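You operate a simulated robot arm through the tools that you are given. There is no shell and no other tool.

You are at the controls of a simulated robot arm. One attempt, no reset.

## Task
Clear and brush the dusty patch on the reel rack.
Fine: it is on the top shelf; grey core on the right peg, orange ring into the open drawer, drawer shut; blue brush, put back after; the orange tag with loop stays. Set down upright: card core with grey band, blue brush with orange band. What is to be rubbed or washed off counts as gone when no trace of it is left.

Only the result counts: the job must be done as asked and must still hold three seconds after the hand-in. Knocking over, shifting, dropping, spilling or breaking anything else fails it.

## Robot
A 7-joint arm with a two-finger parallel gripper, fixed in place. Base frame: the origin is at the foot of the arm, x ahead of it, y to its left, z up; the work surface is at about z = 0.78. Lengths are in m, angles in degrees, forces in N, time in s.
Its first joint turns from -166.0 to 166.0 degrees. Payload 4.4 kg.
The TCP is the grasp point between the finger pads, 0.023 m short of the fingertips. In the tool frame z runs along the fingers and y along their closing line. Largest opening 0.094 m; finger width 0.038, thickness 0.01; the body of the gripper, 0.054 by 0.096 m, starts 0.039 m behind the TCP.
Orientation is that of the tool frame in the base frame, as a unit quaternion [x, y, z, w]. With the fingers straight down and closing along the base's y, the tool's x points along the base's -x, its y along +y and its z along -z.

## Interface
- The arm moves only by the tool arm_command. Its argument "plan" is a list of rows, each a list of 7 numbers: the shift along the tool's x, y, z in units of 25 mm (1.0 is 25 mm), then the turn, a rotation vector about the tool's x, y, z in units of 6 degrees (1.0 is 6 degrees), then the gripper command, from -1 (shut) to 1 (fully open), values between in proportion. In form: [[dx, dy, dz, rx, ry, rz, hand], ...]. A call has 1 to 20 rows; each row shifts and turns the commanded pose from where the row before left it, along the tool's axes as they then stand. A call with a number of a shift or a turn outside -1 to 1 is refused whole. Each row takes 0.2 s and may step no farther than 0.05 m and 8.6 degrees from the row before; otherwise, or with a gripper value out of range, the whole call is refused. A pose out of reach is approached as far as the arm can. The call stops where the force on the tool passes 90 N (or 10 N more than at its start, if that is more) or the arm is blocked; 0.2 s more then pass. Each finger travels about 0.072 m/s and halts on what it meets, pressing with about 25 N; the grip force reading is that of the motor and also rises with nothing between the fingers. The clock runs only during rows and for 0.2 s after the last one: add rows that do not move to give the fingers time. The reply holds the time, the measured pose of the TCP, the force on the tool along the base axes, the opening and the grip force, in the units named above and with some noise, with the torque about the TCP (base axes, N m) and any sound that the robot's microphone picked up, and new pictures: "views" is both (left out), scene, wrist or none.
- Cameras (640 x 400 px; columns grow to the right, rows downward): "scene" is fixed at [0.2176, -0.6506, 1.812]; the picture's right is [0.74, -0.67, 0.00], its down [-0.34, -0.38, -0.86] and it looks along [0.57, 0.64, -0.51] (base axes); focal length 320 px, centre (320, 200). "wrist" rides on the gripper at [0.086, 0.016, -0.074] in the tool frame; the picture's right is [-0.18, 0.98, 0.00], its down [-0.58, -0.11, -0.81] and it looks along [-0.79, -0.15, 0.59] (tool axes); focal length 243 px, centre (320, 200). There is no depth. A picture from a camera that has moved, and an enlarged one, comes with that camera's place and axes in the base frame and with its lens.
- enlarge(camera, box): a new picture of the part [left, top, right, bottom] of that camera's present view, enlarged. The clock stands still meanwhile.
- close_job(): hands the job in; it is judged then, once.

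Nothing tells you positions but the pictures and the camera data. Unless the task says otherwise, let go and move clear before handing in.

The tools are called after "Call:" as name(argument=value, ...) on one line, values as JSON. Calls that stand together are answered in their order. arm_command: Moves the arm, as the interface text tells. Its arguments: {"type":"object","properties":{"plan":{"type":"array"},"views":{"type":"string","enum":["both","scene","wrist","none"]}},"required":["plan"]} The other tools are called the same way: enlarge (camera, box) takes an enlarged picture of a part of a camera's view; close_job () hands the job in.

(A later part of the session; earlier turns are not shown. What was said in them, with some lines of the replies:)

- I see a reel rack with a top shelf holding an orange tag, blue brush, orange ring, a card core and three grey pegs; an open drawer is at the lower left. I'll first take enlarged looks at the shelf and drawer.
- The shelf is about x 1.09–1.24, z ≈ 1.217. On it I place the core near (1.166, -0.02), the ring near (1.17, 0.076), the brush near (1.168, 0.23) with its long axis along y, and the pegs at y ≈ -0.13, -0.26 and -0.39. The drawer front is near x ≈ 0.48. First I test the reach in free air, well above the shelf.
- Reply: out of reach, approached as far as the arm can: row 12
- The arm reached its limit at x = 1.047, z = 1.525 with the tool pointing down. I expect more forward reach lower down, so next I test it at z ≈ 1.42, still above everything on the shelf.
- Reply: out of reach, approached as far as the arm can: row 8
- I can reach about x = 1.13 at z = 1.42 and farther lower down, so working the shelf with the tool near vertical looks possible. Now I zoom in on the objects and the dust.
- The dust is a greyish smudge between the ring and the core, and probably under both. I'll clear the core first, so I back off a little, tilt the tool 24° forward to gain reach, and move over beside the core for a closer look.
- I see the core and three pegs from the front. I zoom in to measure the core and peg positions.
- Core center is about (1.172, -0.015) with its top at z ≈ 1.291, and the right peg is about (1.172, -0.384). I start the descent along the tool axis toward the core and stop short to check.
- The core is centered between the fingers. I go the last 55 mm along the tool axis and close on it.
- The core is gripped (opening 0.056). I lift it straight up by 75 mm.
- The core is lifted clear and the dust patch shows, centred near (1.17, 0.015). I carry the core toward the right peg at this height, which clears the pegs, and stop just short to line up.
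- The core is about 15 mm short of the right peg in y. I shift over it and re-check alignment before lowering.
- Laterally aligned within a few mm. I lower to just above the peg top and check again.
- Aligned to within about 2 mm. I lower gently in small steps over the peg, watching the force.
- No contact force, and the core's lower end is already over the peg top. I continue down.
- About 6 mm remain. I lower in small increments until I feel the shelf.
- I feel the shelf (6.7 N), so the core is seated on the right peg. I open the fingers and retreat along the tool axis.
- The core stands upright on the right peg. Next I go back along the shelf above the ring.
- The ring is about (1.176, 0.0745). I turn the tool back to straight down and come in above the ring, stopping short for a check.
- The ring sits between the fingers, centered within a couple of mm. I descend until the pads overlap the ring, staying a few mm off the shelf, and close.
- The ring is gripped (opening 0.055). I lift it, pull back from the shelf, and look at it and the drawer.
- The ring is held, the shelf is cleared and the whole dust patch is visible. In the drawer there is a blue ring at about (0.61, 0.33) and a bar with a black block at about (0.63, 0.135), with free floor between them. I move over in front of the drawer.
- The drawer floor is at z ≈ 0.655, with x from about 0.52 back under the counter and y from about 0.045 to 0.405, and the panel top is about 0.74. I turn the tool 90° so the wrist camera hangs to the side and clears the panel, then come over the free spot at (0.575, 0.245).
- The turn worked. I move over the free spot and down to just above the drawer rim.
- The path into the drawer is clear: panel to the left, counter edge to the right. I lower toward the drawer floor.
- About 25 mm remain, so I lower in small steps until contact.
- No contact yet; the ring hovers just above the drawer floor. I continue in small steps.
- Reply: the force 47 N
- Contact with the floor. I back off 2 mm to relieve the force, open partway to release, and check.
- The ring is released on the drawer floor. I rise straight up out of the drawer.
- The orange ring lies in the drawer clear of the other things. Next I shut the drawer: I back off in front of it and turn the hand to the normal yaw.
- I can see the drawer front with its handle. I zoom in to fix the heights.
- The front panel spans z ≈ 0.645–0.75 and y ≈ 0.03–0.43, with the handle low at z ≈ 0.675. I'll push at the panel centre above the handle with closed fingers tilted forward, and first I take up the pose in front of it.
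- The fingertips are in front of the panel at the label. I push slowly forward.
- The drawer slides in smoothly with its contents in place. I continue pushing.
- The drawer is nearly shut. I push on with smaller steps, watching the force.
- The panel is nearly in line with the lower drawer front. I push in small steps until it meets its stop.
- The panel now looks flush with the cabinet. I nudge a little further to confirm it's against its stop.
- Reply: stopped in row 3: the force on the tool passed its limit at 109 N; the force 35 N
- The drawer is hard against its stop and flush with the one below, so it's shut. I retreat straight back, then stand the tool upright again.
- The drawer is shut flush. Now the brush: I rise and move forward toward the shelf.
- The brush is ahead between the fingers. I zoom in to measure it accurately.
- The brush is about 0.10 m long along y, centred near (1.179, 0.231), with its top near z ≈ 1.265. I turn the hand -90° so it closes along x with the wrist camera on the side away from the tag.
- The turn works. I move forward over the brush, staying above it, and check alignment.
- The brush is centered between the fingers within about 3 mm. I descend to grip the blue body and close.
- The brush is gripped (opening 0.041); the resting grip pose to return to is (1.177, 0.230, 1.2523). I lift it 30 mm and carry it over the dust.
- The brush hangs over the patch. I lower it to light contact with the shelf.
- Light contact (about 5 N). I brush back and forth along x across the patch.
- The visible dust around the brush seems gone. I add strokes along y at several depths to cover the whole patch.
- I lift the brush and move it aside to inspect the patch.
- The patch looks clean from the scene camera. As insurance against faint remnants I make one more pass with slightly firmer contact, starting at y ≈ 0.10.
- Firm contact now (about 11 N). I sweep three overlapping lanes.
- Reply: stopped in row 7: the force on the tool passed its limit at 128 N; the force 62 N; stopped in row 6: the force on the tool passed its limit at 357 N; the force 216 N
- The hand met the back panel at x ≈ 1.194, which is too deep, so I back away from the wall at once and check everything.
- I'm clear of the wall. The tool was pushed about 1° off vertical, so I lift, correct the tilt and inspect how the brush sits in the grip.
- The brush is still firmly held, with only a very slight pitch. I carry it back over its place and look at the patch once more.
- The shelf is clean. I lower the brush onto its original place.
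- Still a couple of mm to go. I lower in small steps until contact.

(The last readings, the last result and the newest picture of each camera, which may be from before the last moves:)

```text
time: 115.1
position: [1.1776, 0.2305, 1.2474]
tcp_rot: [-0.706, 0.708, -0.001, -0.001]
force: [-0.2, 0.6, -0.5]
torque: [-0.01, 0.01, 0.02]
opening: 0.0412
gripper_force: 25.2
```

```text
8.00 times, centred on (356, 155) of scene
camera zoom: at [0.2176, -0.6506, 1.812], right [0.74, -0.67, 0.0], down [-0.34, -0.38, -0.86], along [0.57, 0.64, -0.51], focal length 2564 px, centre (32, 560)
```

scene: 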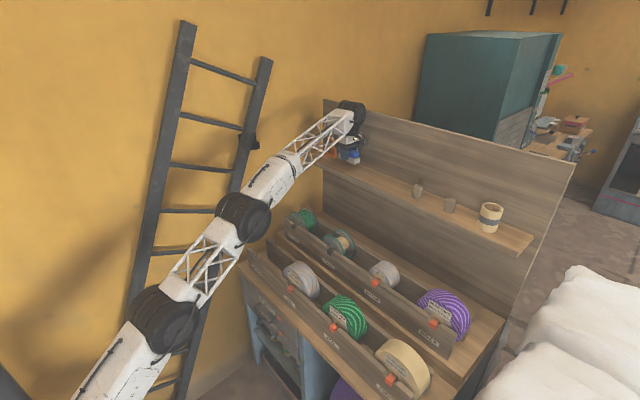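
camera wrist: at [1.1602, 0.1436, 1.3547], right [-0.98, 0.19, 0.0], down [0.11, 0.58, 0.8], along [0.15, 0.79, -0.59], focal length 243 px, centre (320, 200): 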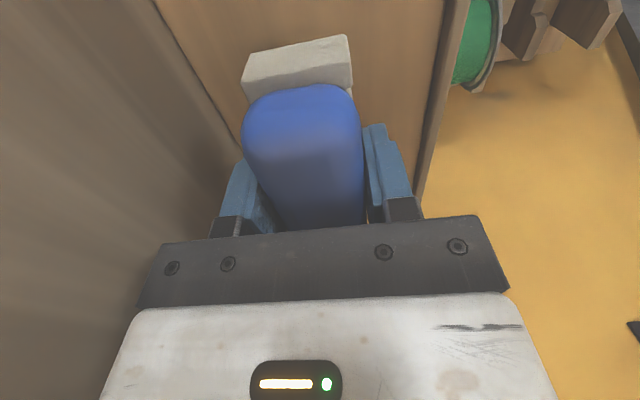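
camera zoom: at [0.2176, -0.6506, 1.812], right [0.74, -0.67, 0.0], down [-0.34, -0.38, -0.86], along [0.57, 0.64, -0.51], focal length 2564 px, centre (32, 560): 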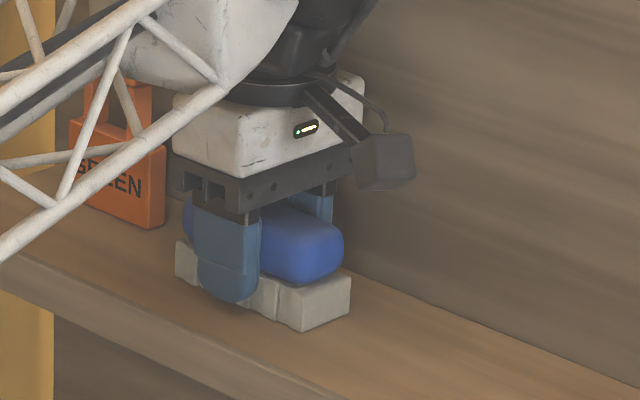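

Call:
arm_command(plan=[[0, 0, 0.05, 0, 0, 0, -1], [0, 0, 0, 0, 0, 0, -1]], views="none")

```text
time: 115.7
position: [1.1769, 0.2308, 1.2474]
tcp_rot: [-0.706, 0.708, -0.001, -0.001]
force: [1.5, 1.3, 5.3]
torque: [-0.02, 0.1, -0.01]
opening: 0.0413
gripper_force: 25.5
```

Contact felt. I press about 1 mm more to level the bristles, then check.

Call:
arm_command(plan=[[0, 0, 0.04, 0, 0, 0, -1], [0, 0, 0, 0, 0, 0, -1]], views="none")

Call:
enlarge(camera="scene", box=[324, 130, 388, 180])

```text
time: 116.3
position: [1.1755, 0.2307, 1.2469]
tcp_rot: [-0.706, 0.709, -0.001, 0.0]
force: [5.8, -1.0, 17.1]
torque: [-0.09, -0.05, 0.03]
opening: 0.0416
gripper_force: 25.0
```

```text
8.00 times, centred on (356, 155) of scene
camera zoom: at [0.2176, -0.6506, 1.812], right [0.74, -0.67, 0.0], down [-0.34, -0.38, -0.86], along [0.57, 0.64, -0.51], focal length 2564 px, centre (32, 560)
```

zoom: 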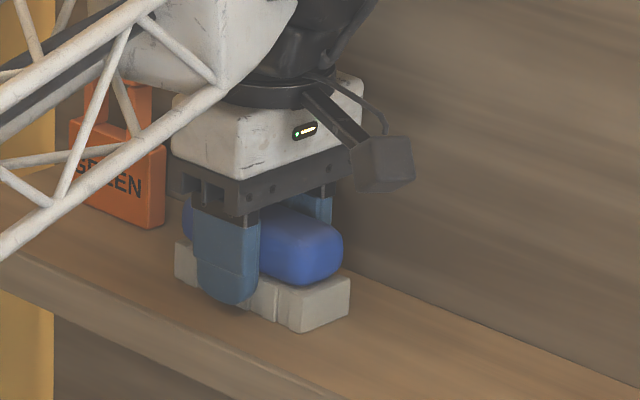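

The brush sits flat on the shelf at its old spot. I release it and rise straight up.

Call:
arm_command(plan=[[0, 0, -0.03, 0, 0, 0, -1], [0, 0, 0, 0, 0, 0, 0.1], [0, 0, 0, 0, 0, 0, 0.3], [0, 0, 0, 0, 0, 0, 0.5], [0, 0, 0, 0, 0, 0, 0.5], [0, 0, -0.4, 0, 0, 0, 0.5], [0, 0, -0.8, 0, 0, 0, 0.5], [0, 0, -1, 0, 0, 0, 0.5], [0, 0, -0.6, 0, 0, 0, 0.5], [0, 0, 0, 0, 0, 0, 0.5]], views="both")

Call:
enlarge(camera="scene", box=[310, 110, 400, 180])

```text
time: 118.5
position: [1.1717, 0.2295, 1.3127]
tcp_rot: [-0.706, 0.708, 0.0, -0.001]
force: [0.9, -0.3, -0.5]
torque: [0.03, 0.03, -0.02]
opening: 0.0708
gripper_force: 0.0
out of reach, approached as far as the arm can: row 9
camera wrist: at [1.1553, 0.1429, 1.3879], right [-0.98, 0.19, 0.0], down [0.11, 0.58, 0.8], along [0.15, 0.79, -0.59], focal length 243 px, centre (320, 200)
```

scene: 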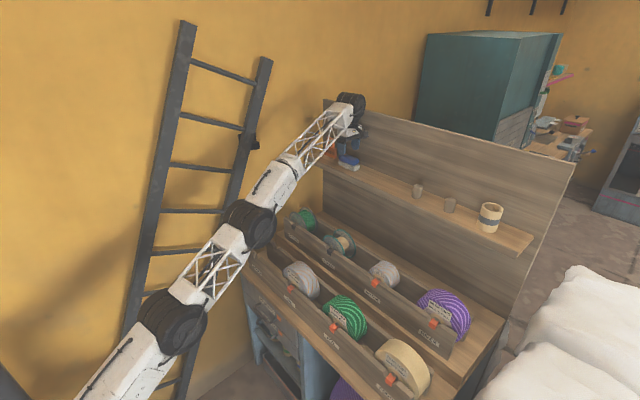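
wrist: 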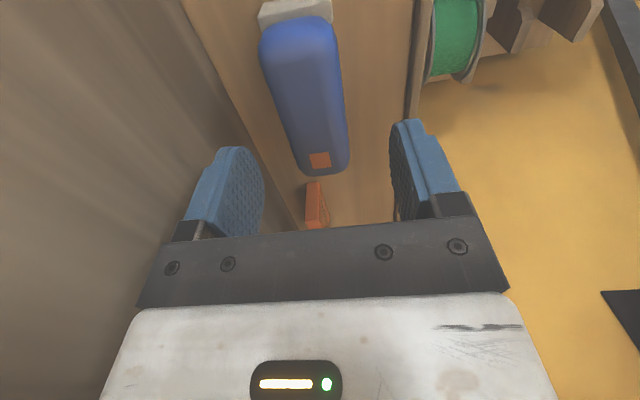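

```text
5.71 times, centred on (355, 145) of scene
camera zoom: at [0.2176, -0.6506, 1.812], right [0.74, -0.67, 0.0], down [-0.34, -0.38, -0.86], along [0.57, 0.64, -0.51], focal length 1832 px, centre (120, 514)
```

zoom: 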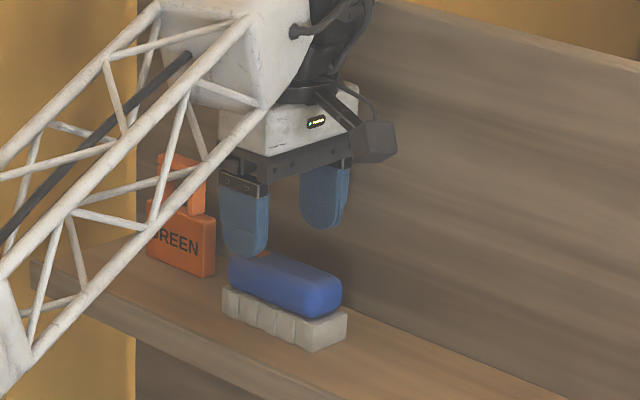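

The brush stands upright back in its place. I back away from the shelf and turn the hand to inspect the patch close up with the wrist camera.

Call:
arm_command(plan=[[0, 0.5, 0, 0, 0, 0, 0.5], [0, 1, -0.2, 0, 0, 0, 0.5], [0, 1, -0.3, 0, 0, 0, 0.5], [0, 1, -0.5, 0, 0, 0, 0.5], [0, 1, -0.5, 0, 0, 0, 0.5], [0, 1, -0.5, 0, 0, 0, 0.5], [0, 1, -0.5, 0, 0, 0, 0.5], [0, 1, -0.5, 0, 0, 0, 0.5], [0, 0, 0, 0, 0, 0, 0.5]], views="none")

```text
time: 120.5
position: [0.985, 0.2285, 1.3861]
tcp_rot: [-0.706, 0.708, -0.001, -0.001]
force: [0.1, 0.0, 0.0]
torque: [-0.01, -0.01, 0.02]
opening: 0.0704
gripper_force: 0.0
```

Call:
arm_command(plan=[[0, 0, 0, 0, 0, 1, 0.5], [0, 0, 0, 0, 0, 1, 0.5], [0, 0, 0, 0, 0, 1, 0.5], [0, 0, 0, 0, 0, 1, 0.5], [0, 0, 0, 0, 0, 1, 0.5], [0, 0, 0, 0, 0, 1, 0.5], [0, 0, 0, 0, 0, 1, 0.5], [0, 0, 0, 0, 0, 1, 0.5], [0, 0, 0, 0, 0, 1, 0.5], [0, 0, 0, 0, 0, 1, 0.5], [0, 0, 0, 0, 0, 1, 0.5], [0, 0, 0, 0, 0, 1, 0.5], [0, 0, 0, 0, 0, 1, 0.5], [0, 0, 0, 0, 0, 1, 0.5], [0, 0, 0, 0, 0, 1, 0.5], [0, 0, 0, 0, 0, 0, 0.5]], views="none")

```text
time: 123.9
position: [0.9848, 0.2307, 1.3893]
tcp_rot: [0.001, 1.0, 0.0, 0.0]
force: [0.1, 0.3, 0.1]
torque: [-0.03, 0.0, -0.01]
opening: 0.0705
gripper_force: 0.0
```

Call:
arm_command(plan=[[-0.5, -1, 0, 0, 0, 0, 0.5], [-0.5, -1, 0, 0, 0, 0, 0.5], [-0.5, -1, 0, 0, 0, 0, 0.5], [-0.5, -1, 0, 0, 0, 0, 0.5], [-0.5, -1, 0, 0, 0, 0, 0.5], [-0.5, -1, 0, 0, 0, 0, 0.5], [-0.5, -1, 0, 0, 0, 0, 0.5], [-0.5, -0.4, 0, 0, 0, 0, 0.5], [0, 0, 0, 0, 0, 0, 0.5]], views="both")

Call:
enlarge(camera="wrist", box=[180, 20, 440, 180])

Call:
enlarge(camera="scene", box=[310, 125, 430, 200])

Call:
enlarge(camera="scene", box=[400, 160, 540, 250])

```text
time: 125.9
position: [1.0864, 0.0448, 1.39]
tcp_rot: [0.002, 1.0, -0.002, -0.001]
force: [0.1, 0.1, 0.3]
torque: [0.04, 0.02, -0.04]
opening: 0.0705
gripper_force: 0.0
camera wrist: at [0.9979, 0.0604, 1.4647], right [0.19, 0.98, 0.0], down [0.58, -0.11, 0.81], along [0.79, -0.15, -0.59], focal length 243 px, centre (320, 200)
```

scene: 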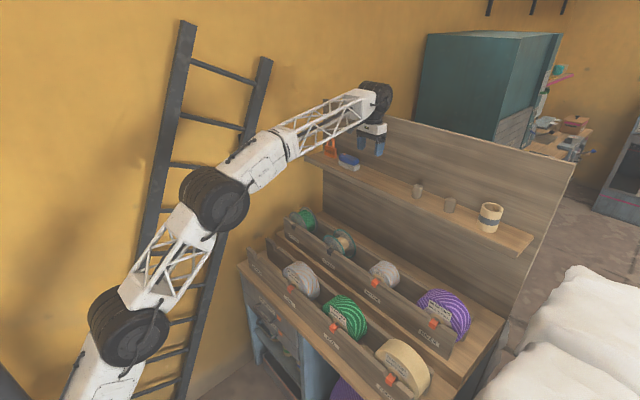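
wrist: 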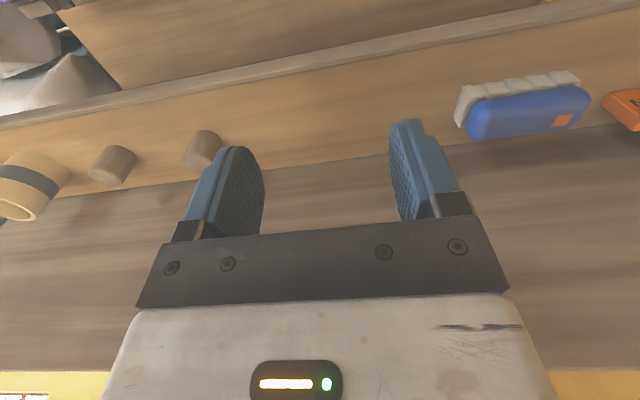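

```text
2.46 times, centred on (310, 100) of wrist
camera zoom: at [0.9979, 0.0604, 1.4647], right [0.19, 0.98, 0.0], down [0.58, -0.11, 0.81], along [0.79, -0.15, -0.59], focal length 597 px, centre (345, 446)
```

zoom: 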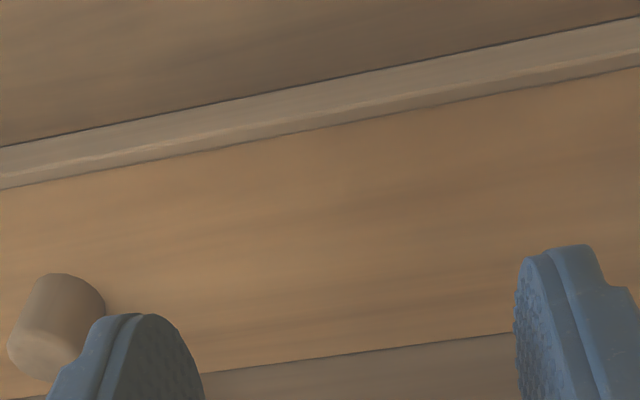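

```text
5.33 times, centred on (370, 162) of scene
camera zoom: at [0.2176, -0.6506, 1.812], right [0.74, -0.67, 0.0], down [-0.34, -0.38, -0.86], along [0.57, 0.64, -0.51], focal length 1710 px, centre (53, 400)
```

zoom: 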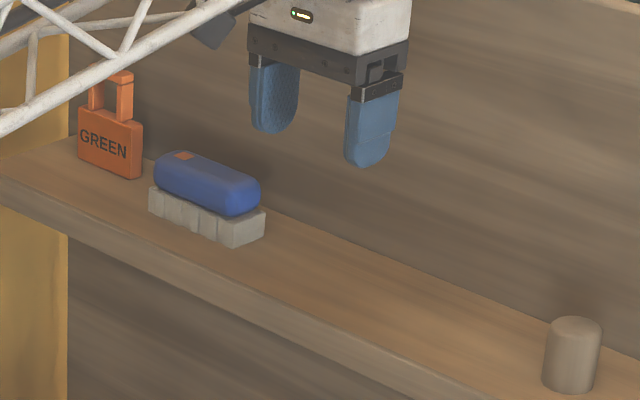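

```text
4.44 times, centred on (470, 205) of scene
camera zoom: at [0.2176, -0.6506, 1.812], right [0.74, -0.67, 0.0], down [-0.34, -0.38, -0.86], along [0.57, 0.64, -0.51], focal length 1425 px, centre (-347, 178)
```

zoom: 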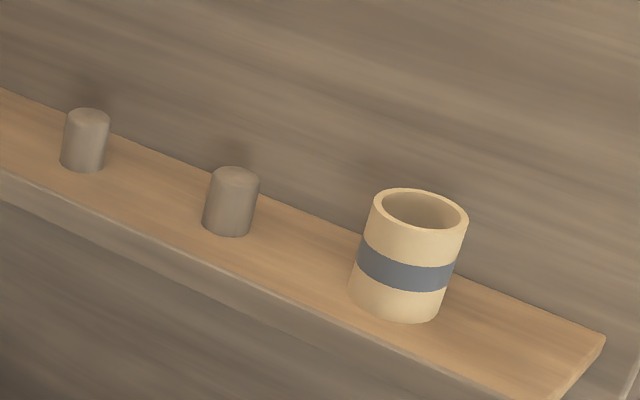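

Everything looks in order: brush upright in place, tag untouched, core on the right peg. I take one tighter look at the former dust area.

Call:
enlarge(camera="wrist", box=[250, 60, 410, 165])

Call:
enlarge(camera="scene", box=[365, 165, 421, 200])

Call:
enlarge(camera="scene", box=[220, 250, 340, 370])

```text
3.81 times, centred on (330, 112) of wrist
camera zoom: at [0.9979, 0.0604, 1.4647], right [0.19, 0.98, 0.0], down [0.58, -0.11, 0.81], along [0.79, -0.15, -0.59], focal length 924 px, centre (282, 533)
```

zoom: 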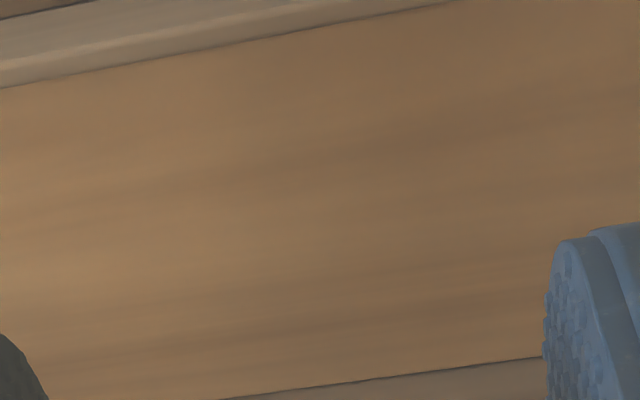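

```text
11.43 times, centred on (393, 182) of scene
camera zoom: at [0.2176, -0.6506, 1.812], right [0.74, -0.67, 0.0], down [-0.34, -0.38, -0.86], along [0.57, 0.64, -0.51], focal length 3663 px, centre (-514, 400)
```

zoom: 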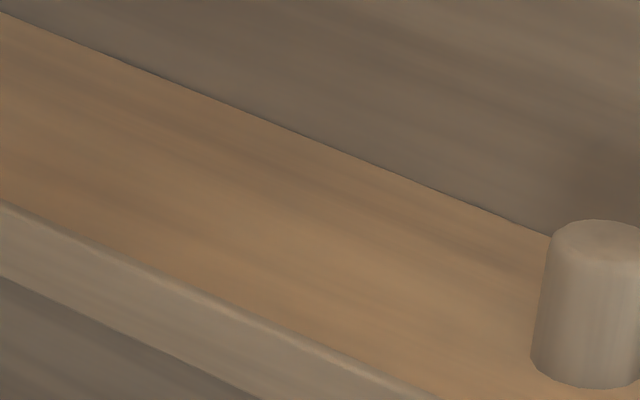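

```text
3.33 times, centred on (280, 310) of scene
camera zoom: at [0.2176, -0.6506, 1.812], right [0.74, -0.67, 0.0], down [-0.34, -0.38, -0.86], along [0.57, 0.64, -0.51], focal length 1068 px, centre (453, -167)
```

zoom: 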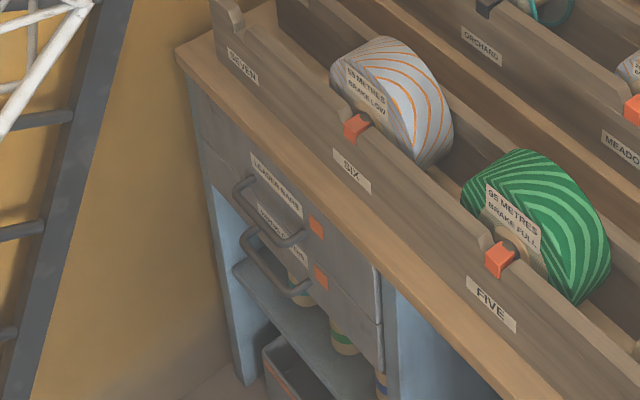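

The patch shows only clean wood grain, the drawer is shut, and the reels are undisturbed. I move the arm clear before handing in.

Call:
arm_command(plan=[[0.5, 0, -0.3, 0, 0, 0, 0.5], [1, 0, -0.5, 0, 0, 0, 0.5], [1, 0, -0.5, 0, 0, 0, 0.5], [1, 0, -0.5, 0, 0, 0, 0.5], [1, 0, -0.5, 0, 0, 0, 0.5], [1, 0, -0.5, 0, 0, 0, 0.5], [1, 0, -0.5, 0, 0, 0, 0.5], [1, 0, -0.5, 0, 0, 0, 0.5], [1, 0, -0.5, 0, 0, 0, 0.5], [1, 0, -0.5, 0, 0, 0, 0.5], [1, 0, -0.5, 0, 0, 0, 0.5], [0, 0, 0, 0, 0, 0, 0.5]], views="both")

Call:
enlarge(camera="scene", box=[300, 120, 540, 260])

```text
time: 128.5
position: [0.8209, 0.0486, 1.5227]
tcp_rot: [0.001, 1.0, 0.0, 0.001]
force: [-0.7, 0.9, 0.3]
torque: [0.03, 0.01, 0.0]
opening: 0.0705
gripper_force: 0.0
camera wrist: at [0.7347, 0.0641, 1.5977], right [0.19, 0.98, 0.0], down [0.58, -0.11, 0.81], along [0.79, -0.15, -0.59], focal length 243 px, centre (320, 200)
```

scene: 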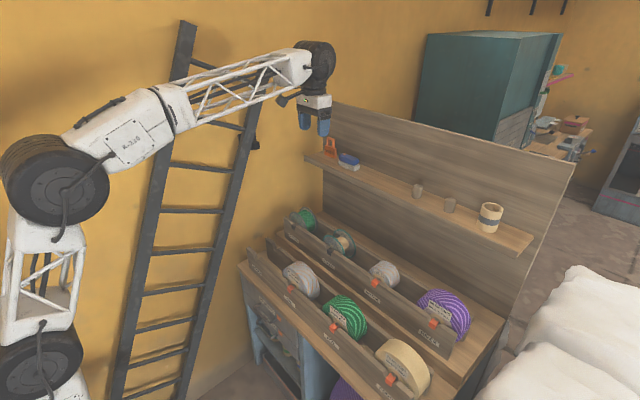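
wrist: 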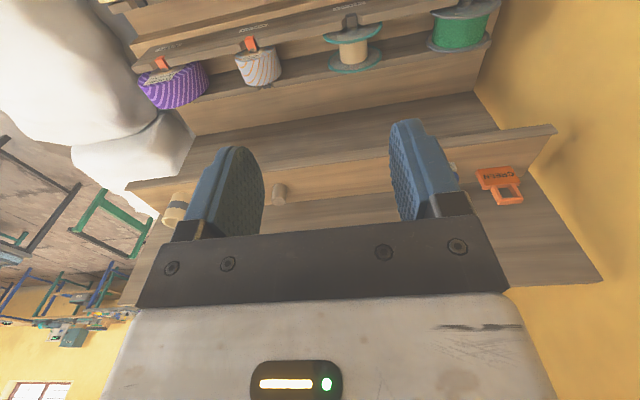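

```text
2.67 times, centred on (420, 190) of scene
camera zoom: at [0.2176, -0.6506, 1.812], right [0.74, -0.67, 0.0], down [-0.34, -0.38, -0.86], along [0.57, 0.64, -0.51], focal length 855 px, centre (53, 227)
```

zoom: 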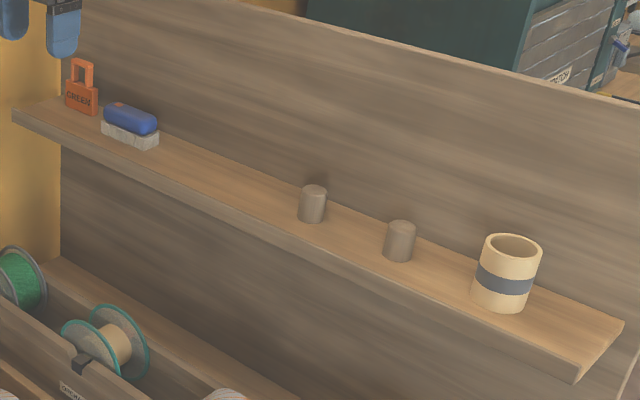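

All the parts of the job check out in the pictures. The shelf patch is clean, the core is upright on the right peg, and the orange ring is in the shut drawer. The brush is upright at its place, the tag is untouched, and the arm is clear. I hand in.

Call:
close_job()

```text
The job is handed in.
```

The job is handed in, and the last pictures show everything as you asked. No verdict came back with the hand-in.

- **Dusty patch:** the shelf where it lay shows only clean wood grain, both from the scene camera and close up from the wrist camera.
- **Core:** the card core with the grey band stands upright on the right peg.
- **Ring and drawer:** the orange ring lies in the drawer beside the blue ring and the black block. The drawer is pushed in to its stop and flush with the one below.
- **Brush:** the blue brush is upright and back within a few millimetres of where it was.
- **Tag:** the orange tag with the loop has not moved.

**Contact with the rack:** during the second brushing pass I drove the hand into the rack's back panel twice. The second time reached about 357 N, because I had sent the next strokes before seeing that the first had stopped. The panel, the reels and the items on the shelf show no shift or damage in the pictures afterwards. The brush tipped slightly in the grip, and I pressed it level on the shelf before letting go.
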